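You operate a simulated robot arm through the tools that you are given. There is no shell and no other tool.

You are at the controls of a simulated robot arm. One attempt, no reset.

JOB
Top the rinse pot up to about its line, then fit and lock its lid.
Fine: pour from the white jug without a spill and put the jug back. Set down upright: white jug.
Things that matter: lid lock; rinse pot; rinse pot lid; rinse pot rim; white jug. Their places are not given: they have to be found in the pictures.

It is judged by the outcome, as a careful person would: the job done as asked, and still so three seconds after it is handed in. It fails if anything else is knocked over, pushed out of place, dropped, spilled or broken. Lids that push on must go on centred and level and be pressed home; caps that screw on are set level and turned clockwise until they are tight.

ROBOT AND FRAMES
A 7-joint arm with a fingered hand, fixed in place. Base frame: the origin is at the foot of the arm, x ahead of it, y to its left, z up. Readings come in mm, rad, newtons and seconds.
With the tool pointing down near the work surface it reaches from about 220 to 760 mm from the base axis. Its first joint turns from -2.897 to 2.897 rad. Payload 4 kg.
The TCP is the grasp point between the finger pads, 28 mm short of the fingertips. In the tool frame z runs along the fingers and y along their closing line. The gripper opens to 168 mm. The gripper's body begins 79 mm behind the TCP. The gripper is a hand of 4 fingers: y runs from the thumb to the fingers, the wrist lies at [0, 0, -249] in the tool frame, and closing takes about 1.5 s.
Orientation is that of the tool frame in the base frame, as a unit quaternion [w, x, y, z]. With the fingers straight down and closing along the base's y, the tool's x points along the base's -x, its y along +y and its z along -z.

CONTROLS
- The arm moves only by the tool apply_moves. Its arguments are lists of equal length, an entry for each row: "delta_pos": the shift along the tool's x, y, z in mm, a list of three; "dr": the turn, a rotation vector about the tool's x, y, z in rad, a list of three. In form: {"delta_pos": [[x, y, z], ...], "dr": [[rx, ry, rz], ...]}. A call has 1 to 20 rows; each row shifts and turns the commanded pose from where the row before left it, along the tool's axes as they then stand. "claw" is the gripper command, from -1 (shut) to 1 (fully open), values between in proportion, set as the call begins (left out, the last holds). A row lasts 0.2 s, in which the tool goes at most 50 mm and 0.15 rad; a call with a longer step from one row to the next is refused whole, and so is a gripper value outside its range. Where a pose cannot be reached the arm comes as near as it can. A force on the tool above 40 N (or 10 N above the force at the start of the call, whichever is more), or a blocked arm, ends the call early, and 0.2 s more pass. The fingers move at their own pace (about 153 mm/s each) and stop on an object; they squeeze with about 33 N. The grip force told is the motor's: it shows also when the fingers shut on nothing. Time passes only in rows, and 0.2 s behind the last, so rows that do not move let the fingers close. It gives the time, the measured TCP pose, the force on the tool (base axes), the opening and the grip force at its end, in the units of the frame above (readings bear some noise), with the torque about the TCP (base axes, N m) and any sound that the robot's microphone picked up.
- Cameras (640 x 400 px; columns grow to the right, rows downward): "scene" is fixed at [402.5, -500.7, 1618.7]; the picture's right is [0.16, 0.99, 0.00], its down [0.86, -0.14, -0.49] and it looks along [-0.48, 0.08, -0.87] (base axes); focal length 324 px, centre (320, 200). "wrist" rides on the gripper at [60, -60, -110] in the tool frame; the picture's right is [0.71, 0.71, 0.00], its down [-0.56, 0.56, -0.61] and it looks along [-0.43, 0.44, 0.79] (tool axes); focal length 265 px, centre (320, 200).
- snapshot(camera): a new picture of that camera. It takes no simulated time.
- slide_trunk(by): slides the trunk up (or, below 0, down) by that many mm; the arm rides with it, the base frame stays. It gives what a move gives, with no picture.
- finger_targets(finger1, finger2, finger3, thumb_bend): sets how far each is bent, from 0 (flat) to 1 (curled in); at 0.3 the hand is open as for a grip, at 0.7 the pads meet at the TCP. One left out holds its place. A second passes; each finger stops where it meets its share of the squeeze, and holds until it gets a number again. A gripper value or a shape takes the hand back. It gives what a move gives, with no picture; readings hold the bend of each and the force on the fingers (four entries, about 0 where the hand has none), thumb and palm.
- grasp_type(shape): the hand has 4 fingers and takes this shape, open, in about a second: jaw (thumb against the fingers, like two jaws); tri (thumb and two fingers); tip (a fingertip pinch); poke (one finger out to press); point (the index stretched); flat (the hand flat); cup (the hand cupped); fist (a fist). The gripper value then closes the fingers along that shape, each until it touches; the sizes above hold for jaw. It gives what a move gives, with no picture.
- locate(camera, pixels): for up to 12 pixels [column, row] of the newest picture of that camera ("zoom" is the newest enlarged one), the place [x, y, z] in the base frame of the surface seen there, good to about 2 mm. It takes no simulated time.
- zoom(camera, box): a new picture of the part [left, top, right, bottom] of that camera's present view, enlarged. It takes no simulated time.
- close_job(): hands the job in; it is judged then, once.

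Unless the task says otherwise, let go and move clear before handing in.

The tools are called after "Call:" as a command line: name --argument value ..., lists and objects as JSON in quotes. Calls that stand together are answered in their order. apply_moves: Moves the arm, as the interface text tells. Its arguments: {"type":"object","properties":{"delta_pos":{"type":"array","items":{"type":"array","items":{"type":"number"}}},"dr":{"type":"array","items":{"type":"array","items":{"type":"number"}}},"claw":{"type":"number"}},"required":["delta_pos","dr"]} The other tools are called the same way: slide_trunk (by) slides the trunk up or down; grasp_type (shape) gives the hand a shape; finger_targets (finger1, finger2, finger3, thumb_bend) moves the fingers one by one; snapshot (camera) takes a picture; locate (camera, pixels) gives the place of the surface under pixels of a picture; zoom (camera, box) takes an enlarged picture of a part of a camera's view; close_job () hands the job in.

At the start:

```text
time: 0.0
tcp_pos: [174.3, -318.1, 1276.3]
orientation: [0.001, 0.0, 1.0, -0.001]
contact_force: [-0.1, 0.7, 0.7]
torque: [0.02, -0.04, 0.0]
finger_gap: 167.8
grasp_force: 0.1
shape: jaw
bend: [0.3, 0.3, 0.3, 0.3]
finger forces: [0.0, 0.0, 0.0, 0.1, 0.0, 0.0]
trunk travel left (down, up): [-590.0, 0.0]
```

scene: 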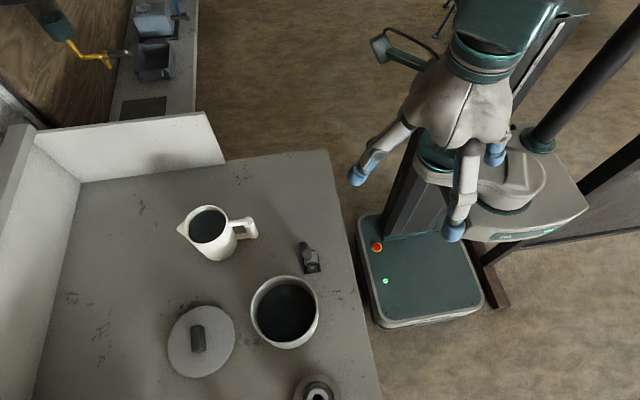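
wrist: 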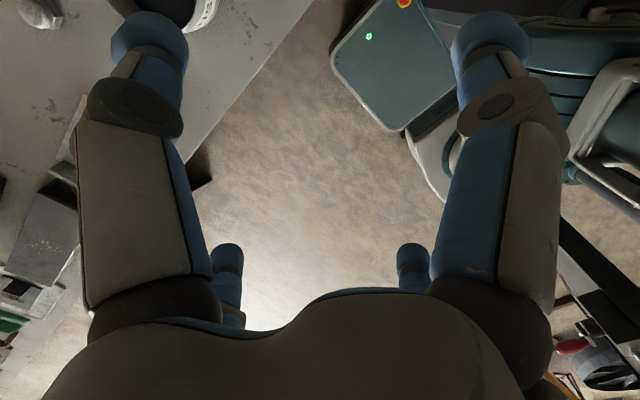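

The scene picture shows the white jug around (210,232), the pot with open rim at (285,312), the lid at (201,342), and a small dark item at (309,258) that may be the lid lock. I'll zoom in on these for detail before moving.

Call:
zoom --camera "scene" --box '[150, 180, 350, 305]'

Call:
zoom --camera "scene" --box '[150, 260, 374, 400]'

Call:
locate --camera "scene" --pixels '[[210, 226], [182, 229], [222, 211], [250, 228], [255, 221], [285, 312], [253, 300], [317, 300], [285, 345], [285, 278], [309, 258], [201, 342]]'

```text
3.20 times, centred on (250, 242) of scene
```

zoom: 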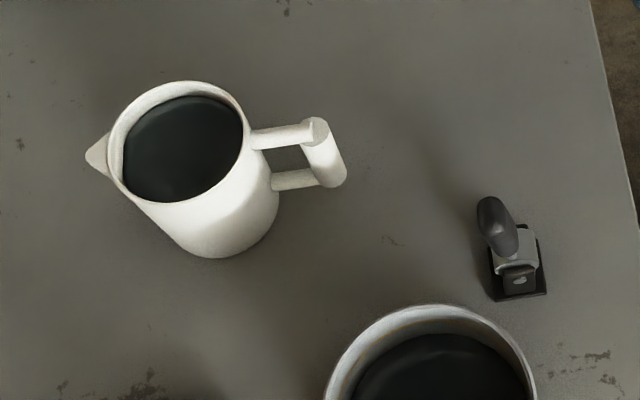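

```text
2.86 times, centred on (262, 330) of scene
```

zoom: 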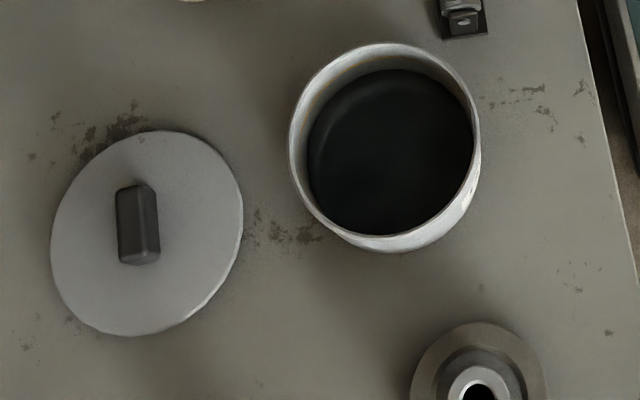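

```text
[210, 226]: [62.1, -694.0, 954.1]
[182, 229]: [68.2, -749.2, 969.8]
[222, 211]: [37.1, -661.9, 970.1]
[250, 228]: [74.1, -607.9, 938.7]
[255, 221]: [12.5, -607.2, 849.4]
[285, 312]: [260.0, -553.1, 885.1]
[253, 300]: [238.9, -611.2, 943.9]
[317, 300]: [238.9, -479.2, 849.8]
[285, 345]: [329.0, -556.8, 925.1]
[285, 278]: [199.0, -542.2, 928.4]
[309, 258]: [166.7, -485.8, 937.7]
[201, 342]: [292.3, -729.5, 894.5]
```

The table lies near z≈850, the jug rim near z≈970, the pot rim near z≈928 to 944. I'll zoom tighter on the pot's inside for the line, on the lock, and on the jug.

Call:
zoom --camera "scene" --box '[245, 270, 325, 320]'

Call:
zoom --camera "scene" --box '[245, 310, 325, 360]'

Call:
zoom --camera "scene" --box '[285, 235, 333, 265]'

Call:
zoom --camera "scene" --box '[288, 250, 336, 280]'

Call:
zoom --camera "scene" --box '[170, 200, 266, 260]'

Call:
zoom --camera "scene" --box '[158, 300, 254, 385]'

```text
8.00 times, centred on (285, 295) of scene
```

zoom: 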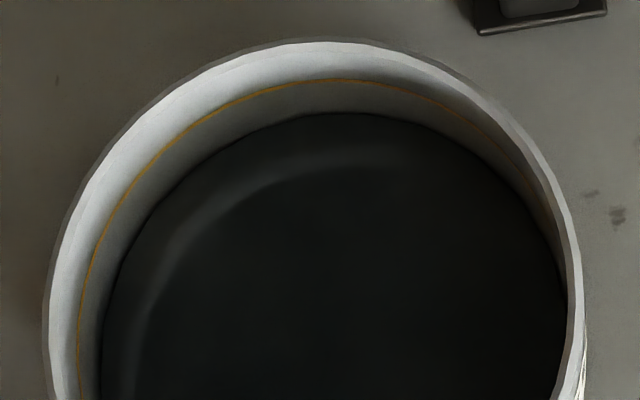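

```text
8.00 times, centred on (285, 335) of scene
```

zoom: 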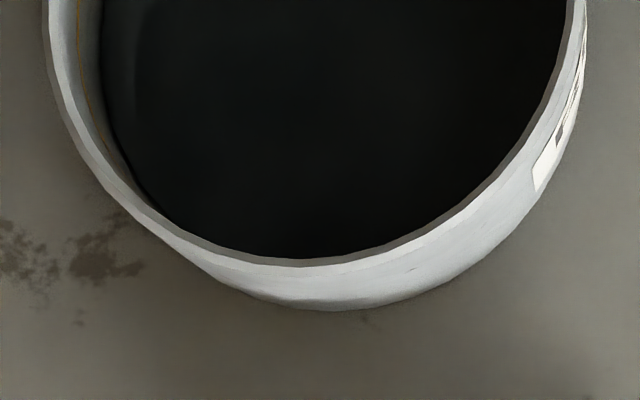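

```text
13.33 times, centred on (309, 250) of scene
```

zoom: 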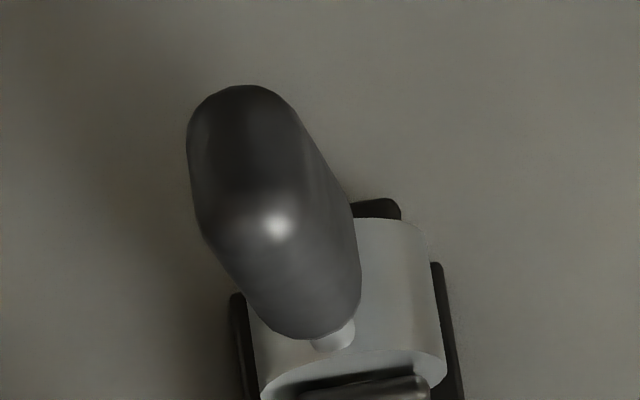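

```text
13.33 times, centred on (312, 265) of scene
```

zoom: 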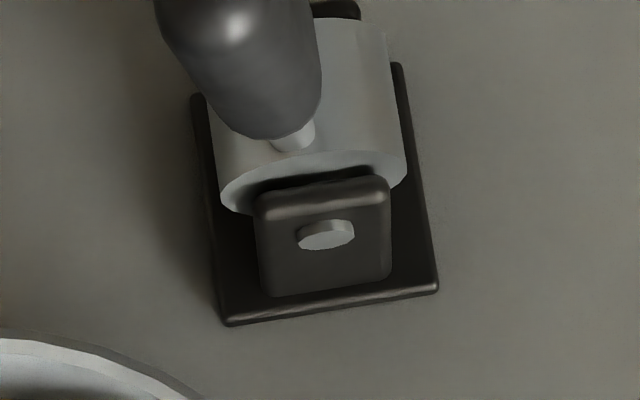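

```text
6.67 times, centred on (218, 230) of scene
```

zoom: 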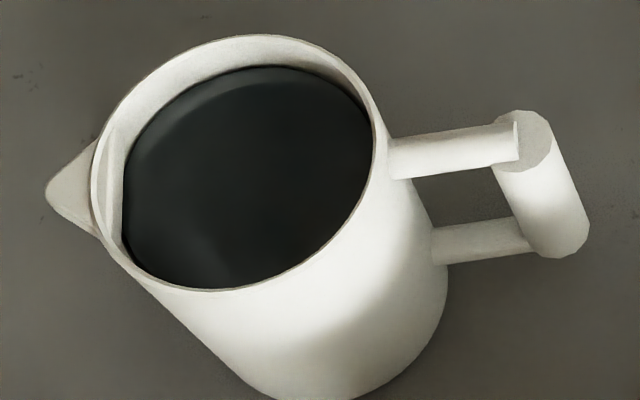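

```text
4.71 times, centred on (206, 342) of scene
```

zoom: 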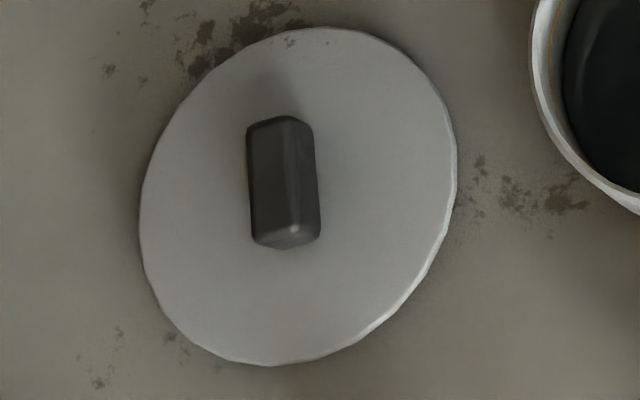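

The orange line inside the pot wall is about halfway between the rim and the liquid; the lock is a lever on a barrel with a bracket. I'll measure points on the lock, the pot's line and liquid, and the jug in turn.

Call:
zoom --camera "scene" --box '[285, 235, 333, 280]'

Call:
locate --camera "zoom" --pixels '[[320, 10]]'

Call:
locate --camera "scene" --pixels '[[301.5, 243], [304, 250], [309, 257], [308.5, 260.3], [314, 260], [316, 256], [318, 264], [306, 264], [312, 268], [312, 271.5], [305.5, 274], [320, 271]]'

Call:
locate --camera "scene" --pixels '[[285, 276], [285, 280.5], [285, 283], [285, 287], [257, 300], [255, 305], [251.5, 311], [318.5, 311], [284, 344.5], [284, 343], [270, 320], [300, 305]]'

```text
8.89 times, centred on (309, 258) of scene
```

zoom: 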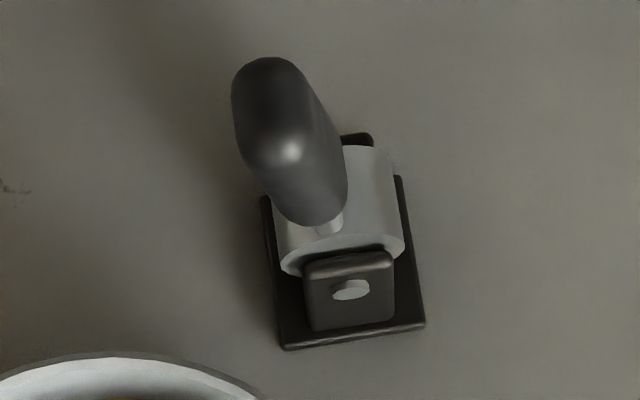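

```text
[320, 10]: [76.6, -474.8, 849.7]
```

```text
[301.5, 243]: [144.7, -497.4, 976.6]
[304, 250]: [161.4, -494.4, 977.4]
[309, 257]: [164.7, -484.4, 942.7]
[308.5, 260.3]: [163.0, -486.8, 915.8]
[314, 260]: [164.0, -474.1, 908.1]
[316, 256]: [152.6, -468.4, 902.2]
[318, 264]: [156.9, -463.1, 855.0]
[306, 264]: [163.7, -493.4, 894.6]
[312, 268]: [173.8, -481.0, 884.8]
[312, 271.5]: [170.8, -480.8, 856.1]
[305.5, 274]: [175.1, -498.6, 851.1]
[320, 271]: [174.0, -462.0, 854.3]
```

```text
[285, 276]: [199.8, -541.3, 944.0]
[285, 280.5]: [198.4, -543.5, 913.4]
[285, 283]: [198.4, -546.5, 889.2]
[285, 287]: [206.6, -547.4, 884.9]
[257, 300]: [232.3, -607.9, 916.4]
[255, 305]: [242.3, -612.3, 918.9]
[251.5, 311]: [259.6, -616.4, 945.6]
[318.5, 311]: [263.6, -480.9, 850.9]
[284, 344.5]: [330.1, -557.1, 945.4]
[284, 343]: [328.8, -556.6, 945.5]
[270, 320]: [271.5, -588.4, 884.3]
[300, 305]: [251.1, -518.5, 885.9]
```

Measured so far: pot centre ≈ (265, -550), rim z≈945, liquid z≈885, and the line about z≈915. The lock's barrel lies along x at about (160, -480), with its lever standing near-vertical and the knob top at z≈977. I'll bring the arm over the table, high up, for wrist-camera views.

Call:
apply_moves --delta_pos '[[14, -36, 15], [14, -36, 15], [14, -36, 15], [14, -36, 15], [14, -36, 15], [14, -36, 15], [11, -39, 15]]' --dr '[[0, 0, 0], [0, 0, 0], [0, 0, 0], [0, 0, 0], [0, 0, 0], [0, 0, 0], [0, 0, 0]]'

Call:
snapshot --camera "wrist"

Call:
snapshot --camera "scene"

```text
time: 1.6
tcp_pos: [79.3, -574.6, 1169.9]
orientation: [0.001, 0.001, 1.0, 0.001]
contact_force: [0.0, -0.3, -0.1]
torque: [0.01, -0.01, -0.02]
finger_gap: 167.9
grasp_force: 0.0
shape: jaw
bend: [0.3, 0.3, 0.3, 0.3]
finger forces: [0.0, 0.0, 0.1, 0.0, 0.0, 0.0]
trunk travel left (down, up): [-590.0, 0.0]
```

```text
taken
```

wrist: 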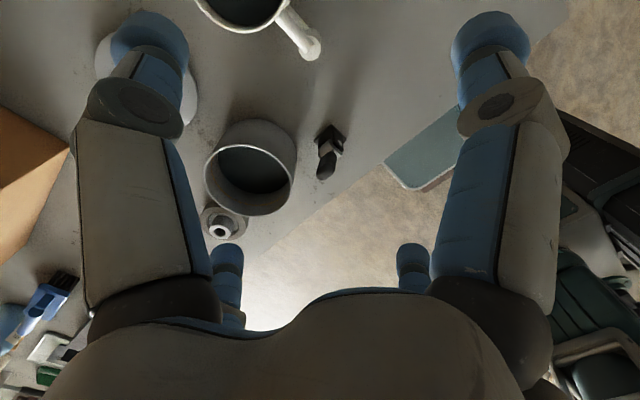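

```text
taken
```

scene: 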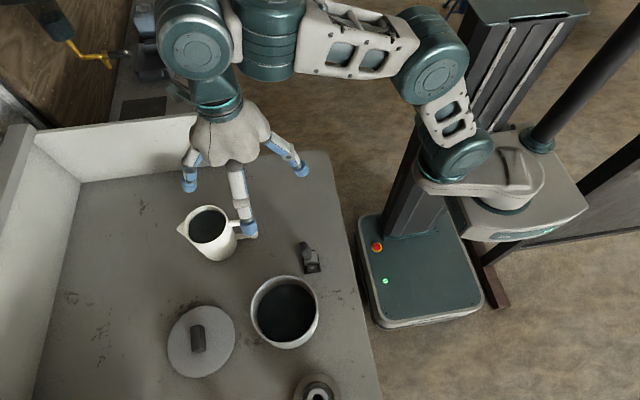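

The arm reached over the table and the hand shows several digits spread out. I'll locate the fingertips in the scene at (190,184), (249,230) and (302,170) and in the wrist view to learn the hand's layout, and the objects in the wrist picture.

Call:
locate --camera "scene" --pixels '[[190, 186], [249, 231], [302, 171], [237, 180], [191, 160], [232, 135], [215, 110], [205, 45], [465, 150], [430, 65]]'

Call:
locate --camera "wrist" --pixels '[[150, 40], [490, 40], [229, 255], [412, 255], [310, 45], [280, 10], [330, 140], [326, 165], [250, 180], [220, 222], [30, 180]]'

Call:
zoom --camera "wrist" --box '[190, 100, 390, 225]'

```text
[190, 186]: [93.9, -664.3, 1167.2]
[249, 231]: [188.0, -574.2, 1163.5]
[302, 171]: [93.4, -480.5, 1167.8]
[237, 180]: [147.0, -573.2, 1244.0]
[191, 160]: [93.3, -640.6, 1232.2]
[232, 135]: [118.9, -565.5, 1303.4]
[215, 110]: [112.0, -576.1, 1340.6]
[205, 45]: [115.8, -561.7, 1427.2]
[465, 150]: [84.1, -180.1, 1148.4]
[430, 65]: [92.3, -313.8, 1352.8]
```

```text
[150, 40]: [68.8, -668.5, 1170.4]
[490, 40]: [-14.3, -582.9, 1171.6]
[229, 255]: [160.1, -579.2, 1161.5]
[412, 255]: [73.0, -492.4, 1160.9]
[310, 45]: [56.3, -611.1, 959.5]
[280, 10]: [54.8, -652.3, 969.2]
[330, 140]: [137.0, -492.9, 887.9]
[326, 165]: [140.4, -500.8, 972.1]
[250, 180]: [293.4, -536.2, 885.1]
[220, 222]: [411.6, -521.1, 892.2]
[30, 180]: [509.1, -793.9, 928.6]
```

```text
3.20 times, centred on (290, 162) of wrist
```

zoom: 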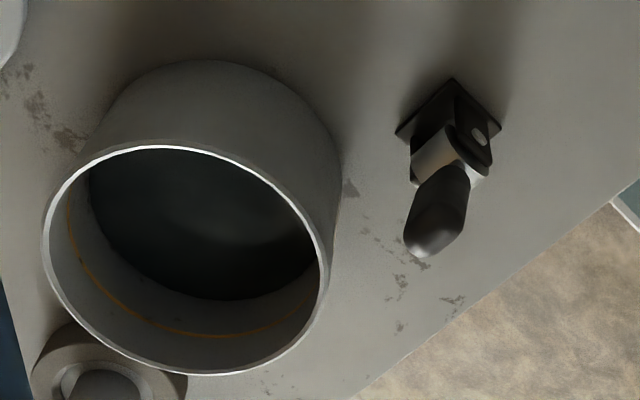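

The hand is a cross: thumb toward base -y and fingers at +x, +y and -x of the TCP, about 90 mm out. I'll check what "tip" and "tri" look like before choosing a grip.

Call:
grasp_type --shape "tip"

Call:
snapshot --camera "wrist"

Call:
zoom --camera "scene" --box '[140, 60, 340, 260]'

Call:
grasp_type --shape "jaw"

Call:
snapshot --camera "wrist"

Call:
zoom --camera "scene" --box '[140, 60, 340, 260]'

```text
time: 2.5
tcp_pos: [81.4, -573.0, 1170.4]
orientation: [0.001, 0.0, 1.0, -0.002]
contact_force: [0.8, 0.1, -0.3]
torque: [0.0, 0.03, -0.01]
finger_gap: 168.0
grasp_force: 0.2
shape: tip
bend: [0.11, 0.3, 0.11, 0.3]
finger forces: [0.0, 0.1, 0.0, 0.0, 0.1, 0.0]
trunk travel left (down, up): [-590.0, 0.0]
```

```text
taken
```

wrist: 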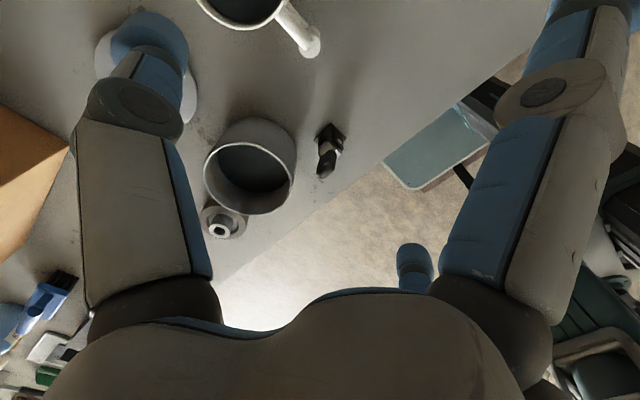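

```text
2.00 times, centred on (240, 160) of scene
```

zoom: 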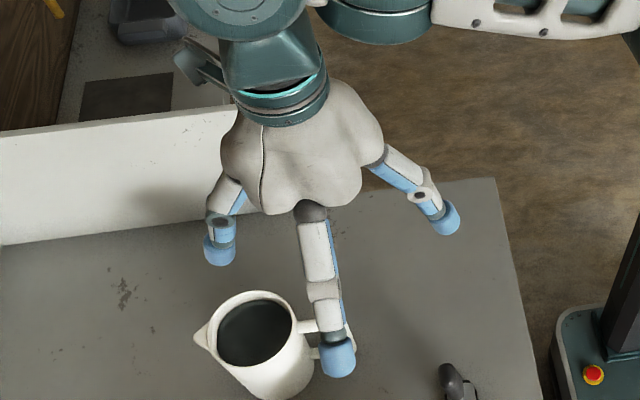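

```text
time: 3.4
tcp_pos: [80.8, -572.4, 1171.7]
orientation: [0.001, 0.0, 1.0, -0.001]
contact_force: [0.1, 0.4, 0.6]
torque: [0.02, 0.01, 0.01]
finger_gap: 168.0
grasp_force: 0.2
shape: jaw
bend: [0.3, 0.3, 0.3, 0.3]
finger forces: [0.1, 0.0, 0.1, 0.0, 0.0, 0.0]
trunk travel left (down, up): [-590.0, 0.0]
```

```text
taken
```

wrist: 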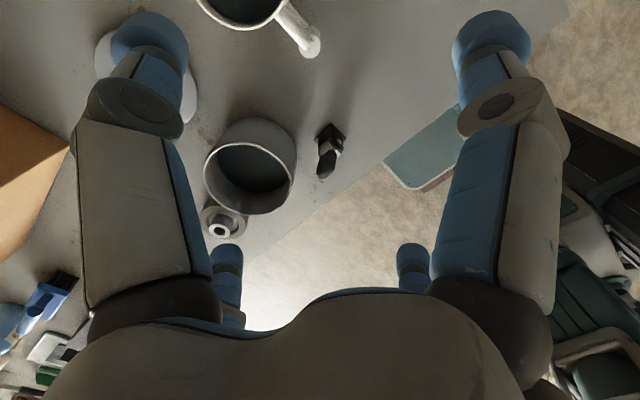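

```text
2.00 times, centred on (240, 160) of scene
```

zoom: 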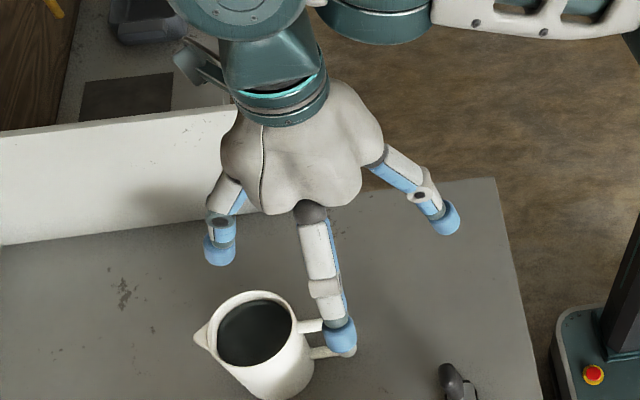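

In "tip" only finger 2 and the thumb pinch; "jaw" closes all four digits from four sides. I'm considering gripping the jug's body from above with the hand turned 45° so the digits miss spout and handle, so I'll measure the jug's rim, wall, spout and handle precisely.

Call:
zoom --camera "scene" --box '[170, 200, 266, 266]'

Call:
locate --camera "zoom" --pixels '[[250, 38], [100, 165], [115, 240], [240, 290], [330, 240], [378, 150], [340, 60], [60, 190], [250, 150], [430, 145], [510, 130], [470, 235]]'

Call:
locate --camera "zoom" --pixels '[[250, 310], [280, 340], [310, 390], [380, 380], [420, 330], [435, 280], [400, 220], [240, 60], [170, 90], [545, 150], [560, 220], [320, 80]]'

```text
6.06 times, centred on (218, 233) of scene
```

zoom: 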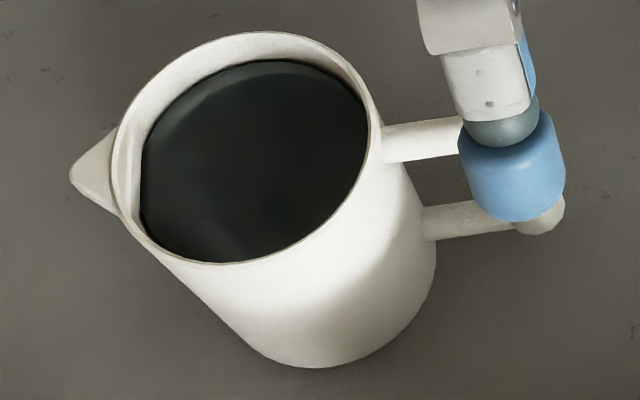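

```text
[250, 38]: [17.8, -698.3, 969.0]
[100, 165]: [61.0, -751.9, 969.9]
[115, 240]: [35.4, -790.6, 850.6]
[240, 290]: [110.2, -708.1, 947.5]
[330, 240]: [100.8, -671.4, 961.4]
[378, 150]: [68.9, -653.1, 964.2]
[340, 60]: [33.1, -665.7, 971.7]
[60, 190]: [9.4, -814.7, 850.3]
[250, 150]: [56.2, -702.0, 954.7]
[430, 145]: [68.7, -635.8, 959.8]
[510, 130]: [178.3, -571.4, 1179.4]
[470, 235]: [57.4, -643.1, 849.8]
```

```text
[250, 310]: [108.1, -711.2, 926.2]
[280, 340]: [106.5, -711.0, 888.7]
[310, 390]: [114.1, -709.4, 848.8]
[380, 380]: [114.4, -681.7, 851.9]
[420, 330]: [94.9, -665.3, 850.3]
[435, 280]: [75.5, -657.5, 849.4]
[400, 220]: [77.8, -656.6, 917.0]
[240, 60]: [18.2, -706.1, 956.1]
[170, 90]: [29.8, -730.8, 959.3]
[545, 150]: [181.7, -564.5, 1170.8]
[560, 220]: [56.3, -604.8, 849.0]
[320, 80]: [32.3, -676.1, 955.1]
```

The jug is clear now: axis ≈ (64, -700), radius ≈ 46, rim z≈970, liquid z≈955 (nearly full), spout toward -y, handle bar near (64, -610). I'll take it by the handle, tool pointing toward -y and down, so that pouring turns the tool to straight down. First I'll tilt the tool about its x axis, high up.

Call:
apply_moves --delta_pos '[[0, 0, 0], [0, 0, 0], [0, 0, 0], [0, 0, 0], [0, 0, 0], [0, 0, 0], [0, 0, 0]]' --dr '[[0.15, 0, 0], [0.15, 0, 0], [0.15, 0, 0], [0.15, 0, 0], [0.15, 0, 0], [0.15, 0, 0], [0.15, 0, 0]]'

Call:
snapshot --camera "scene"

Call:
snapshot --camera "wrist"

```text
time: 4.5
tcp_pos: [62.8, -631.0, 1184.4]
orientation: [-0.013, 0.043, 0.958, -0.285]
contact_force: [0.7, 0.7, -0.4]
torque: [-0.02, -0.02, 0.0]
finger_gap: 167.9
grasp_force: 0.2
shape: jaw
bend: [0.3, 0.3, 0.3, 0.3]
finger forces: [0.0, 0.0, 0.0, 0.1, 0.0, 0.0]
out of reach, approached as far as the arm can: row 1, 2, 5
trunk travel left (down, up): [-590.0, 0.0]
stopped in row 5: the arm was blocked; the commanded pose is now the measured one
```

```text
taken
```

scene: 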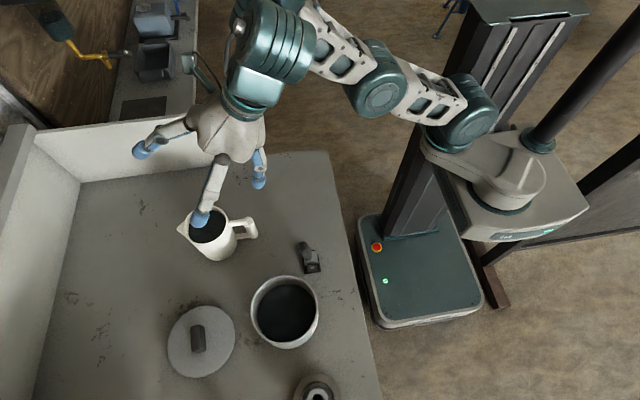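

```text
taken
```

wrist: 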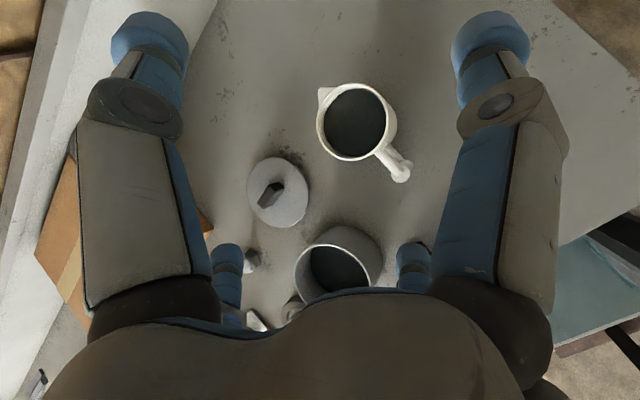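

The tilt stopped at about 33° with the arm blocked: this pose runs into a joint limit. I'll locate points along the arm — (490,185), (462,120), (378,90), (255,85), (215,130) — to understand its geometry before choosing trunk height and approach.

Call:
locate --camera "scene" --pixels '[[505, 190], [445, 160], [470, 115], [430, 100], [378, 95], [340, 60], [270, 50], [248, 85], [243, 115], [215, 125], [300, 20], [540, 40]]'

Call:
locate --camera "scene" --pixels '[[255, 221], [252, 230], [257, 237], [246, 238], [240, 237], [243, 222], [246, 222], [254, 225], [256, 232], [340, 180], [360, 300], [377, 380]]'

Call:
zoom --camera "scene" --box '[222, 206, 270, 246]'

```text
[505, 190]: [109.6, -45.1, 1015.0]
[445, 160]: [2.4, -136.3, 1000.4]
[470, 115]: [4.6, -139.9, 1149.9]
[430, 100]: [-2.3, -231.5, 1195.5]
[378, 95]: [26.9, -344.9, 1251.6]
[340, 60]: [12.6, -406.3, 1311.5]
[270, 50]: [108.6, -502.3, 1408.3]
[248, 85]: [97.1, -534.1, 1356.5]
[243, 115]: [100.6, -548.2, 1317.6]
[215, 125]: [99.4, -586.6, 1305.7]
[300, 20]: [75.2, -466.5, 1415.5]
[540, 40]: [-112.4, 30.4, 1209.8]
```

```text
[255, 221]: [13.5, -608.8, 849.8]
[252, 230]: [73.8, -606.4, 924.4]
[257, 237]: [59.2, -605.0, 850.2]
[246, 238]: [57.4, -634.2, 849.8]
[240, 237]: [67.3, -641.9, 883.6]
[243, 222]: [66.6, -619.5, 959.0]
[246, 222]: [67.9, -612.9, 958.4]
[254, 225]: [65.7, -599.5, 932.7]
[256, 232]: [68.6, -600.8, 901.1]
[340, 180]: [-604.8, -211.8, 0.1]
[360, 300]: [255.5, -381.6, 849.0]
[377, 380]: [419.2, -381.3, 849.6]
```

```text
10.00 times, centred on (246, 226) of scene
```

zoom: 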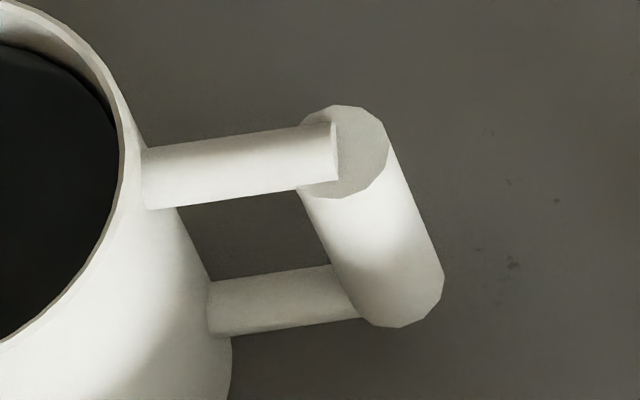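

Arm is simply at full stretch up here: the wrist at z≈1390 is near its limit from a shoulder at about z≈1120. The handle is a bar of ≈18 mm, z≈877–957 at (65, -609), with struts at z≈953 and ≈880. I'll go lower and nearer to the base, part-close the hand, and fix the small yaw.

Call:
apply_moves --delta_pos '[[0, 0, 0], [0, 40, -4], [0, 40, -4], [0, 40, -4], [0, 40, -4], [0, 40, -4]]' --dr '[[0, -0.049, -0.0756], [0, 0, 0], [0, 0, 0], [0, 0, 0], [0, 0, 0], [0, 0, 0]]' --claw 0.1

Call:
snapshot --camera "scene"

```text
time: 5.1
tcp_pos: [76.0, -637.8, 1173.3]
orientation: [-0.004, 0.014, 0.958, -0.285]
contact_force: [-0.7, -0.6, -1.2]
torque: [-0.02, -0.01, 0.02]
finger_gap: 92.5
grasp_force: 0.1
shape: jaw
bend: [0.32, 0.32, 0.32, 0.32]
finger forces: [0.0, 0.0, 0.0, 0.1, 0.0, 0.1]
out of reach, approached as far as the arm can: row 3
trunk travel left (down, up): [-590.0, 0.0]
stopped in row 3: the arm was blocked; the commanded pose is now the measured one
```

```text
taken
```

scene: 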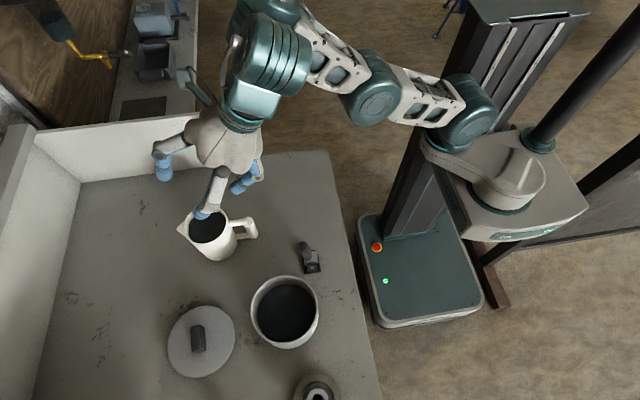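

The arm is still jammed near its limit at (76,-638,1173), so tilting at this height doesn't work. I'll undo the tilt here, then back off toward the base and lower, and try the tilt again down there.

Call:
apply_moves --delta_pos '[[0, 0, 0], [0, 0, 0], [0, 0, 0], [0, 0, 0]]' --dr '[[-0.145, 0, 0], [-0.145, 0, 0], [-0.145, 0, 0], [-0.144, 0, 0]]'

```text
time: 6.1
tcp_pos: [77.9, -627.7, 1165.7]
orientation: [-0.001, 0.012, 1.0, -0.022]
contact_force: [0.4, 1.4, 1.7]
torque: [-0.12, 0.02, -0.04]
finger_gap: 92.7
grasp_force: 0.1
shape: jaw
bend: [0.32, 0.32, 0.32, 0.32]
finger forces: [0.0, 0.0, 0.0, 0.1, 0.0, 0.1]
out of reach, approached as far as the arm can: row 3, 4
trunk travel left (down, up): [-590.0, 0.0]
```

Nearly upright again at (78,-628,1166). Now I'll pull back toward the base and lower with the tool down.

Call:
apply_moves --delta_pos '[[0, 40, 0], [0, 40, 0], [0, 40, 5], [0, 37, 25], [0, 0, 40]]' --dr '[[-0.04, 0, 0], [0, 0, 0], [0, 0, 0], [0, 0, 0], [0, 0, 0]]'

Call:
snapshot --camera "scene"

```text
time: 7.4
tcp_pos: [50.2, -552.3, 1113.0]
orientation: [0.005, 0.1, 0.995, 0.017]
contact_force: [0.1, 0.3, -0.7]
torque: [0.01, -0.02, 0.0]
finger_gap: 92.4
grasp_force: 0.1
shape: jaw
bend: [0.32, 0.32, 0.32, 0.32]
finger forces: [0.0, 0.1, 0.0, 0.1, 0.1, 0.0]
trunk travel left (down, up): [-590.0, 0.0]
stopped in row 5: the arm was blocked; the commanded pose is now the measured one
```

```text
taken
```

scene: 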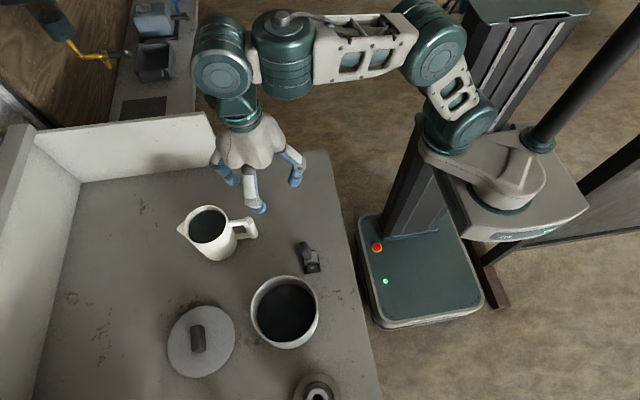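

Now the elbow is bent properly again (435,60), but the hand sits at (50,-552,1113) with an 11° yaw. I'll use smaller steps: fix the yaw, then move back and lower slowly.

Call:
apply_moves --delta_pos '[[0, 0, 0], [0, 0, 0], [0, 0, 0]]' --dr '[[0, 0, -0.07], [0, 0, -0.07], [0, 0, -0.06]]'

Call:
apply_moves --delta_pos '[[0, 20, 10], [0, 20, 10], [0, 20, 10], [0, 20, 10], [0, 0, 10], [0, 0, 0]]' --dr '[[0, 0, 0], [0, 0, 0], [0, 0, 0], [0, 0, 0], [0, 0, 0], [0, 0, 0]]'

```text
time: 8.2
tcp_pos: [82.3, -567.7, 1119.1]
orientation: [0.009, -0.011, 1.0, 0.008]
contact_force: [-0.1, 0.0, 0.8]
torque: [-0.01, 0.04, 0.0]
finger_gap: 92.5
grasp_force: 0.0
shape: jaw
bend: [0.32, 0.32, 0.32, 0.32]
finger forces: [0.0, 0.1, 0.0, 0.0, 0.0, 0.0]
trunk travel left (down, up): [-590.0, 0.0]
stopped in row 3: the arm was blocked; the commanded pose is now the measured one
```

```text
time: 8.8
tcp_pos: [85.1, -573.4, 1105.3]
orientation: [0.009, 0.012, 1.0, 0.01]
contact_force: [0.3, 0.3, -0.9]
torque: [0.01, 0.0, 0.03]
finger_gap: 92.2
grasp_force: 0.1
shape: jaw
bend: [0.32, 0.32, 0.32, 0.32]
finger forces: [0.1, 0.1, 0.0, 0.0, 0.0, 0.0]
trunk travel left (down, up): [-590.0, 0.0]
stopped in row 2: the arm was blocked; the commanded pose is now the measured one
```

The arm reports "blocked" while moving toward the base without any tool force, so a link may be against something. I'll look at the elbow and column closely around (435,50), and at the wrist around (220,70).

Call:
zoom --camera "scene" --box '[180, 0, 600, 262]'

Call:
snapshot --camera "scene"

Call:
locate --camera "scene" --pixels '[[435, 60], [440, 30], [470, 20], [500, 20], [455, 100], [465, 135], [430, 145], [350, 55], [285, 60], [285, 18], [225, 55], [220, 75]]'

```text
1.52 times, centred on (390, 131) of scene
```

zoom: 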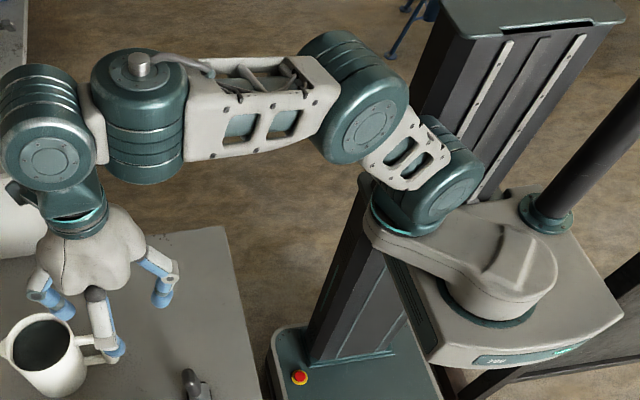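

```text
taken
```

scene: 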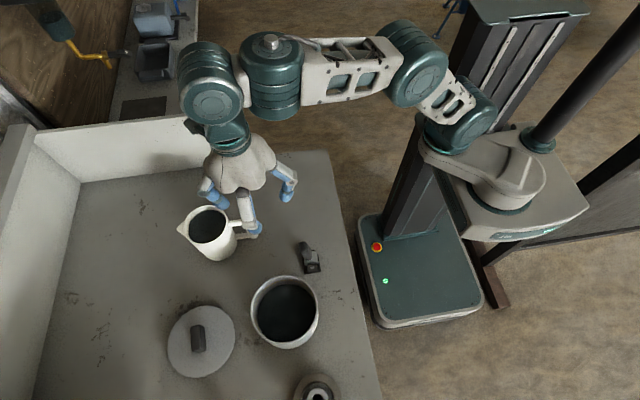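

```text
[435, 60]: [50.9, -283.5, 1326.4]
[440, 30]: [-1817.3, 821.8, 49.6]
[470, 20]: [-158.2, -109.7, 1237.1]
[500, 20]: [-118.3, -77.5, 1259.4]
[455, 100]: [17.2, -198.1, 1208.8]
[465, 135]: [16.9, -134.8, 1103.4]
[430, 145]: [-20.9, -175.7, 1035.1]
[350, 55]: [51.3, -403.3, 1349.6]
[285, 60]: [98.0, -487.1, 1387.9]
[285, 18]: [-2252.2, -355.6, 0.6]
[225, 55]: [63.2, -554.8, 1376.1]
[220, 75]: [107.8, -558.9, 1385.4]
```

The arm is a shoulder at about (17,-150,1100), elbow near (10,-283,1326) and wrist near (70,-570,1355); nothing seems to touch. I'll test a plain slow descent and see whether the arm follows freely.

Call:
apply_moves --delta_pos '[[0, 0, 0], [0, 0, 10], [0, 0, 10], [0, 0, 10], [0, 0, 0]]' --dr '[[0, 0, 0], [0, 0, 0], [0, 0, 0], [0, 0, 0], [0, 0, 0]]'

Call:
apply_moves --delta_pos '[[0, 10, 0], [0, 10, 0], [0, 10, 0], [0, 10, 0], [0, 0, 0]]' --dr '[[0, 0, 0], [0, 0, 0], [0, 0, 0], [0, 0, 0], [0, 0, 0]]'

```text
time: 9.8
tcp_pos: [103.0, -592.7, 1084.1]
orientation: [0.012, 0.014, 1.0, 0.002]
contact_force: [0.2, 1.0, 0.4]
torque: [0.0, 0.0, 0.02]
finger_gap: 92.4
grasp_force: 0.0
shape: jaw
bend: [0.32, 0.32, 0.32, 0.32]
finger forces: [0.1, 0.0, 0.1, 0.0, 0.1, 0.0]
trunk travel left (down, up): [-590.0, 0.0]
stopped in row 5: the arm was blocked; the commanded pose is now the measured one
```

```text
time: 10.6
tcp_pos: [106.7, -588.4, 1081.7]
orientation: [0.009, 0.029, 1.0, 0.008]
contact_force: [0.2, -0.1, -0.1]
torque: [0.0, -0.02, 0.01]
finger_gap: 92.4
grasp_force: 0.0
shape: jaw
bend: [0.32, 0.32, 0.32, 0.32]
finger forces: [0.0, 0.1, 0.1, 0.1, 0.1, 0.0]
trunk travel left (down, up): [-590.0, 0.0]
stopped in row 3: the arm was blocked; the commanded pose is now the measured one
```

The arm drifts outward whenever I ask it to come down, which fits a wrist joint at its limit while the forearm is nearly level: the trunk has to come down for work at table height. I'll climb back toward the known-good starting pose first.

Call:
apply_moves --delta_pos '[[0, 0, -25], [0, 0, -25], [0, 0, -25], [0, 10, -20], [0, 0, 0]]' --dr '[[0, 0, 0], [0, 0, 0], [0, 0, 0], [0, 0, 0], [0, 0, 0]]' --claw 0.1

Call:
apply_moves --delta_pos '[[-8, 26, -11], [-8, 26, -11], [-8, 26, -11], [-8, 26, -11], [-8, 26, -11], [-8, 26, -11], [-8, 26, -11], [-8, 26, -11], [-8, 26, -11], [0, 10, 0], [0, 0, 0]]' --dr '[[0, 0, 0], [0, 0, 0], [0, 0, 0], [0, 0, 0], [0, 0, 0], [0, 0, 0], [0, 0, 0], [0, 0, 0], [0, 0, 0], [0, 0, 0], [0, 0, 0]]'

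Call:
snapshot --camera "scene"

```text
time: 11.8
tcp_pos: [106.8, -576.5, 1175.6]
orientation: [0.009, 0.025, 1.0, 0.007]
contact_force: [0.0, -0.2, 0.6]
torque: [-0.04, -0.04, 0.01]
finger_gap: 92.4
grasp_force: 0.1
shape: jaw
bend: [0.32, 0.32, 0.32, 0.32]
finger forces: [0.0, 0.0, 0.1, 0.0, 0.0, 0.0]
trunk travel left (down, up): [-590.0, 0.0]
```

```text
time: 14.2
tcp_pos: [187.4, -349.1, 1276.0]
orientation: [0.01, 0.026, 1.0, 0.007]
contact_force: [-0.4, -1.0, 0.5]
torque: [0.01, 0.01, 0.04]
finger_gap: 92.5
grasp_force: 0.0
shape: jaw
bend: [0.32, 0.32, 0.32, 0.32]
finger forces: [0.0, 0.0, 0.0, 0.1, 0.1, 0.0]
out of reach, approached as far as the arm can: row 9, 10
trunk travel left (down, up): [-590.0, 0.0]
```

```text
taken
```

scene: 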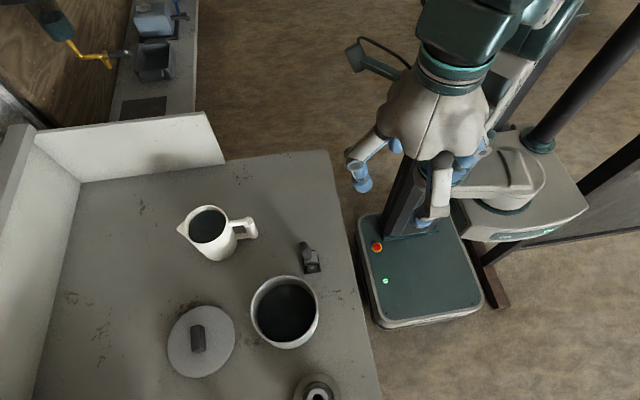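

Back near the starting pose at (187,-349,1276). Now I'll lower the trunk by 280 mm; here the hand hangs near the table's edge (y≈-381), at z≈996 afterward, clear of everything.

Call:
slide_trunk --by -280

Call:
snapshot --camera "scene"

Call:
snapshot --camera "wrist"

```text
time: 17.0
tcp_pos: [188.3, -348.4, 996.2]
orientation: [0.01, 0.025, 1.0, 0.005]
contact_force: [0.7, -0.6, -0.4]
torque: [-0.01, -0.02, 0.0]
finger_gap: 92.6
grasp_force: 0.1
shape: jaw
bend: [0.32, 0.32, 0.32, 0.32]
finger forces: [0.1, 0.0, 0.0, 0.0, 0.1, 0.0]
trunk travel left (down, up): [-310.0, 280.0]
```

```text
taken
```

scene: 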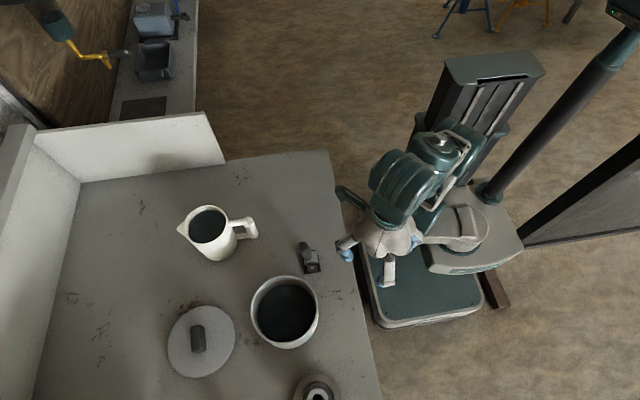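

```text
taken
```

wrist: 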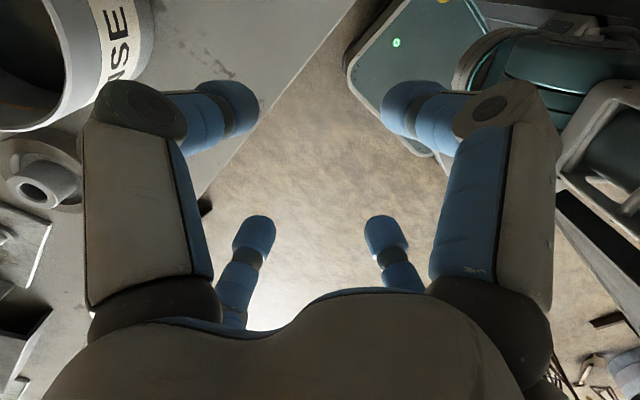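

The pot carries the "RINSE" label, so it's the right one. Each radius has only a limited height window relative to the trunk, so I'll raise the trunk by 180 and go to a free spot at mid-radius, high over the table, to test which tilts the arm can make.

Call:
slide_trunk --by 180

Call:
apply_moves --delta_pos '[[15, -19, 11], [15, -19, 11], [15, -19, 11], [15, -19, 11], [15, -19, 11], [15, -19, 11], [15, -19, 11], [15, -19, 9], [0, 0, 0]]' --dr '[[0, 0, 0], [0, 0, 0], [0, 0, 0], [0, 0, 0], [0, 0, 0], [0, 0, 0], [0, 0, 0], [0, 0, 0], [0, 0, 0]]'

Call:
snapshot --camera "scene"

```text
time: 19.0
tcp_pos: [187.4, -348.6, 1176.4]
orientation: [0.01, 0.025, 1.0, 0.006]
contact_force: [0.0, -0.4, 0.3]
torque: [0.0, 0.02, 0.0]
finger_gap: 92.5
grasp_force: 0.1
shape: jaw
bend: [0.32, 0.32, 0.32, 0.32]
finger forces: [0.0, 0.0, 0.1, 0.0, 0.1, 0.1]
trunk travel left (down, up): [-490.0, 100.0]
```

```text
time: 21.0
tcp_pos: [61.9, -494.8, 1087.0]
orientation: [0.01, 0.025, 1.0, 0.006]
contact_force: [0.2, 0.3, -0.8]
torque: [-0.02, -0.05, 0.01]
finger_gap: 92.6
grasp_force: 0.0
shape: jaw
bend: [0.32, 0.32, 0.32, 0.32]
finger forces: [0.0, 0.0, 0.1, 0.0, 0.0, 0.0]
trunk travel left (down, up): [-490.0, 100.0]
```

```text
taken
```

scene: 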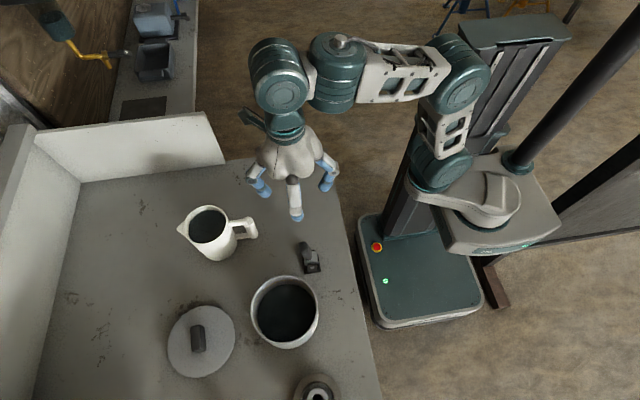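

The arm followed exactly. Now I'll test a sideways tilt about the tool's y axis here in free space.

Call:
apply_moves --delta_pos '[[0, 0, 0], [0, 0, 0], [0, 0, 0], [0, 0, 0], [0, 0, 0], [0, 0, 0], [0, 0, 0]]' --dr '[[0, 0.1, 0], [0, 0.1, 0], [0, 0.1, 0], [0, 0.1, 0], [0, 0.1, 0], [0, 0.1, 0], [0, 0, 0]]'

Call:
snapshot --camera "scene"

```text
time: 22.6
tcp_pos: [62.0, -481.7, 1079.1]
orientation: [-0.208, 0.025, 0.978, 0.012]
contact_force: [0.1, 0.4, 0.2]
torque: [-0.03, -0.01, 0.0]
finger_gap: 92.3
grasp_force: 0.0
shape: jaw
bend: [0.32, 0.32, 0.32, 0.32]
finger forces: [0.0, 0.0, 0.0, 0.1, 0.1, 0.1]
out of reach, approached as far as the arm can: row 5, 6
trunk travel left (down, up): [-490.0, 100.0]
```

```text
taken
```

scene: 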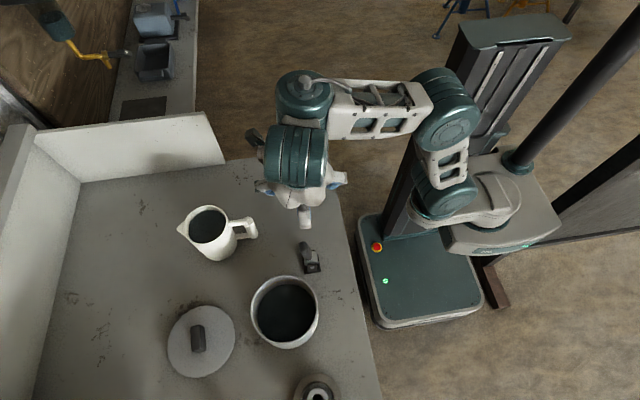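

It tilted sideways about 24° and then ran out of range, so sideways tilt is limited. Next I'll undo it, then test the outward tilt with the trunk lower, which should suit the wrist better.

Call:
apply_moves --delta_pos '[[0, 0, 0], [0, 0, 0], [0, 0, 0], [0, 0, 0], [0, 0, 0], [0, 0, 0], [0, 0, 0]]' --dr '[[0, -0.1, 0], [0, -0.1, 0], [0, -0.1, 0], [0, -0.1, 0], [0, -0.1, 0], [0, -0.1, 0], [0, 0, 0]]'

Call:
slide_trunk --by -60

```text
time: 24.2
tcp_pos: [37.9, -513.6, 1085.7]
orientation: [-0.011, 0.031, 0.999, 0.003]
contact_force: [0.0, -0.7, 0.5]
torque: [0.0, 0.03, 0.04]
finger_gap: 92.3
grasp_force: 0.1
shape: jaw
bend: [0.32, 0.32, 0.32, 0.32]
finger forces: [0.0, 0.0, 0.0, 0.1, 0.0, 0.1]
out of reach, approached as far as the arm can: row 5, 6
trunk travel left (down, up): [-490.0, 100.0]
```

```text
time: 25.2
tcp_pos: [39.5, -514.8, 1026.5]
orientation: [-0.011, 0.029, 1.0, 0.003]
contact_force: [1.0, -0.5, 0.2]
torque: [0.01, -0.01, 0.01]
finger_gap: 92.3
grasp_force: 0.1
shape: jaw
bend: [0.32, 0.32, 0.32, 0.32]
finger forces: [0.0, 0.0, 0.0, 0.0, 0.1, 0.0]
trunk travel left (down, up): [-430.0, 160.0]
```

Tool is down again at (40,-515,1027) with the trunk at -160. I'll raise the hand 40 mm and test the outward tilt in small steps.

Call:
apply_moves --delta_pos '[[0, 10, -20], [0, 10, -20], [0, 0, 0], [0, 0, 0], [0, 0, 0], [0, 0, 0], [0, 0, 0], [0, 0, 0], [0, 0, 0]]' --dr '[[0, 0, 0], [0, 0, 0], [0.08, 0, 0], [0.08, 0, 0], [0.08, 0, 0], [0.08, 0, 0], [0.08, 0, 0], [0.08, 0, 0], [0, 0, 0]]'

Call:
snapshot --camera "scene"

```text
time: 27.2
tcp_pos: [47.5, -507.0, 1067.5]
orientation: [-0.019, 0.025, 0.972, -0.234]
contact_force: [0.8, -0.8, -0.5]
torque: [0.01, 0.14, -0.05]
finger_gap: 92.2
grasp_force: 0.0
shape: jaw
bend: [0.32, 0.32, 0.32, 0.32]
finger forces: [0.0, 0.1, 0.0, 0.1, 0.0, 0.1]
out of reach, approached as far as the arm can: row 6, 7
trunk travel left (down, up): [-430.0, 160.0]
```

```text
taken
```

scene: 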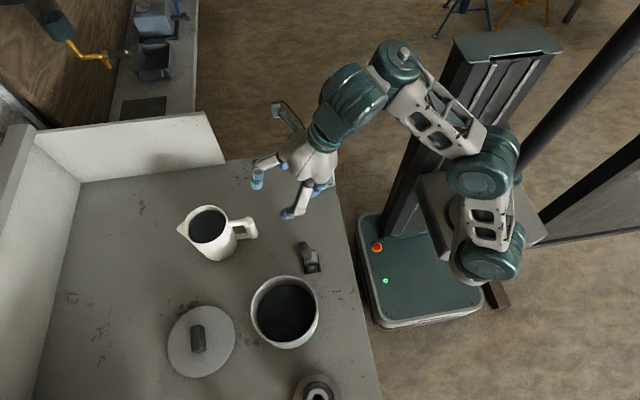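

It reached 27° outward, with the arm swinging its shoulder around to help (490,260). I'll continue the tilt in small steps to see how far it goes.

Call:
apply_moves --delta_pos '[[0, 0, 0], [0, 0, 0], [0, 0, 0], [0, 0, 0], [0, 0, 0], [0, 0, 0]]' --dr '[[0.07, 0, 0], [0.07, 0, 0], [0.07, 0, 0], [0.07, 0, 0], [0.07, 0, 0], [0, 0, 0]]'

Call:
snapshot --camera "scene"

```text
time: 28.6
tcp_pos: [41.0, -511.6, 1078.9]
orientation: [-0.021, 0.022, 0.917, -0.398]
contact_force: [0.0, -0.2, -0.1]
torque: [0.03, 0.01, 0.03]
finger_gap: 92.5
grasp_force: 0.1
shape: jaw
bend: [0.32, 0.32, 0.32, 0.32]
finger forces: [0.0, 0.0, 0.0, 0.0, 0.0, 0.0]
out of reach, approached as far as the arm can: row 5
trunk travel left (down, up): [-430.0, 160.0]
```

```text
taken
```

scene: 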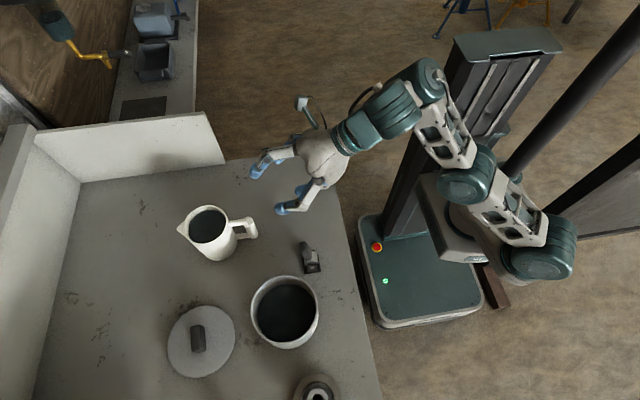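

The outward tilt now reaches 47° with a comfortable arm posture. That suits a handle grip, with pouring done by turning the tool back inward. I'll square the yaw and roll the hand -45° about its axis, so two digits pass on each side of the handle bar.

Call:
apply_moves --delta_pos '[[0, 0, 0], [0, 0, 0], [0, 0, 0], [0, 0, 0], [0, 0, 0], [0, 0, 0], [0, 0, 0], [0, 0, 0], [0, 0, 0], [0, 0, 0]]' --dr '[[0, -0.056, -0.053], [0, 0, -0.098], [0, 0, -0.098], [0, 0, -0.098], [0, 0, -0.098], [0, 0, -0.098], [0, 0, -0.098], [0, 0, -0.098], [0, 0, -0.099], [0, 0, 0]]'

Call:
snapshot --camera "scene"

Call:
snapshot --camera "wrist"

```text
time: 30.8
tcp_pos: [44.0, -513.2, 1077.5]
orientation: [-0.16, -0.36, 0.843, -0.367]
contact_force: [1.1, 0.1, 0.6]
torque: [0.0, 0.01, 0.02]
finger_gap: 92.2
grasp_force: 0.2
shape: jaw
bend: [0.32, 0.32, 0.32, 0.32]
finger forces: [0.1, 0.1, 0.0, 0.1, 0.1, 0.0]
trunk travel left (down, up): [-430.0, 160.0]
```

```text
taken
```

scene: 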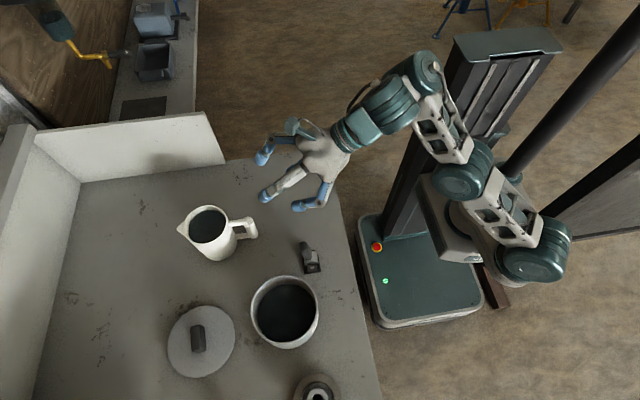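

```text
taken
```

wrist: 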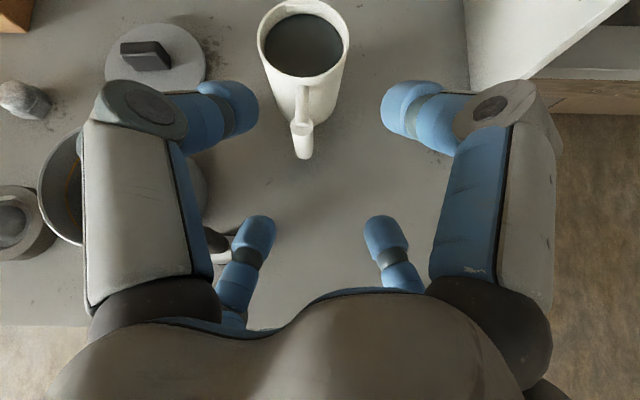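

The wrist view shows the handle (305,130) right between the two upper digits, and the tool axis is straight toward -y at 47°. I'll lower the trunk by 90, then line up for the approach along the tool axis.

Call:
slide_trunk --by -90

Call:
locate --camera "wrist" --pixels '[[302, 130], [302, 150], [303, 110], [303, 80], [302, 60], [297, 95]]'

```text
time: 32.1
tcp_pos: [42.8, -511.4, 989.1]
orientation: [-0.16, -0.36, 0.843, -0.366]
contact_force: [-0.2, -0.1, 0.3]
torque: [-0.01, -0.04, 0.0]
finger_gap: 92.5
grasp_force: 0.0
shape: jaw
bend: [0.32, 0.32, 0.32, 0.32]
finger forces: [0.0, 0.0, 0.1, 0.0, 0.0, 0.0]
trunk travel left (down, up): [-340.0, 250.0]
```

```text
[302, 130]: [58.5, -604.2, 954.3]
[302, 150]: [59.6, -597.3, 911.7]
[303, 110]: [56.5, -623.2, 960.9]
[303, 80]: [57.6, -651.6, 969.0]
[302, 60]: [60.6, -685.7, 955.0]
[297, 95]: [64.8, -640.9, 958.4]
```

Trunk lowered; TCP at (43,-511,989). I'll look again through the wrist camera to pin the bar's centre precisely.

Call:
zoom --camera "wrist" --box '[220, 0, 420, 200]'

```text
2.00 times, centred on (320, 100) of wrist
```

zoom: 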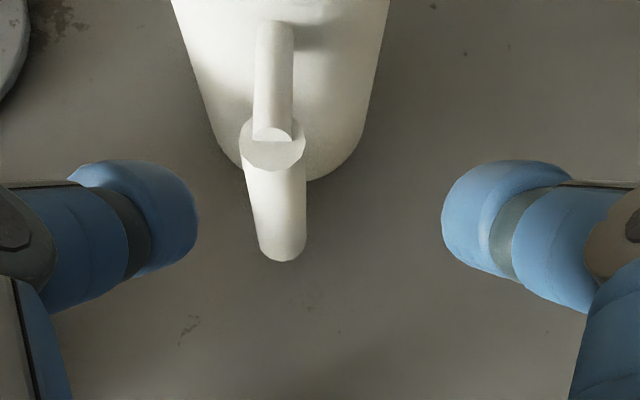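

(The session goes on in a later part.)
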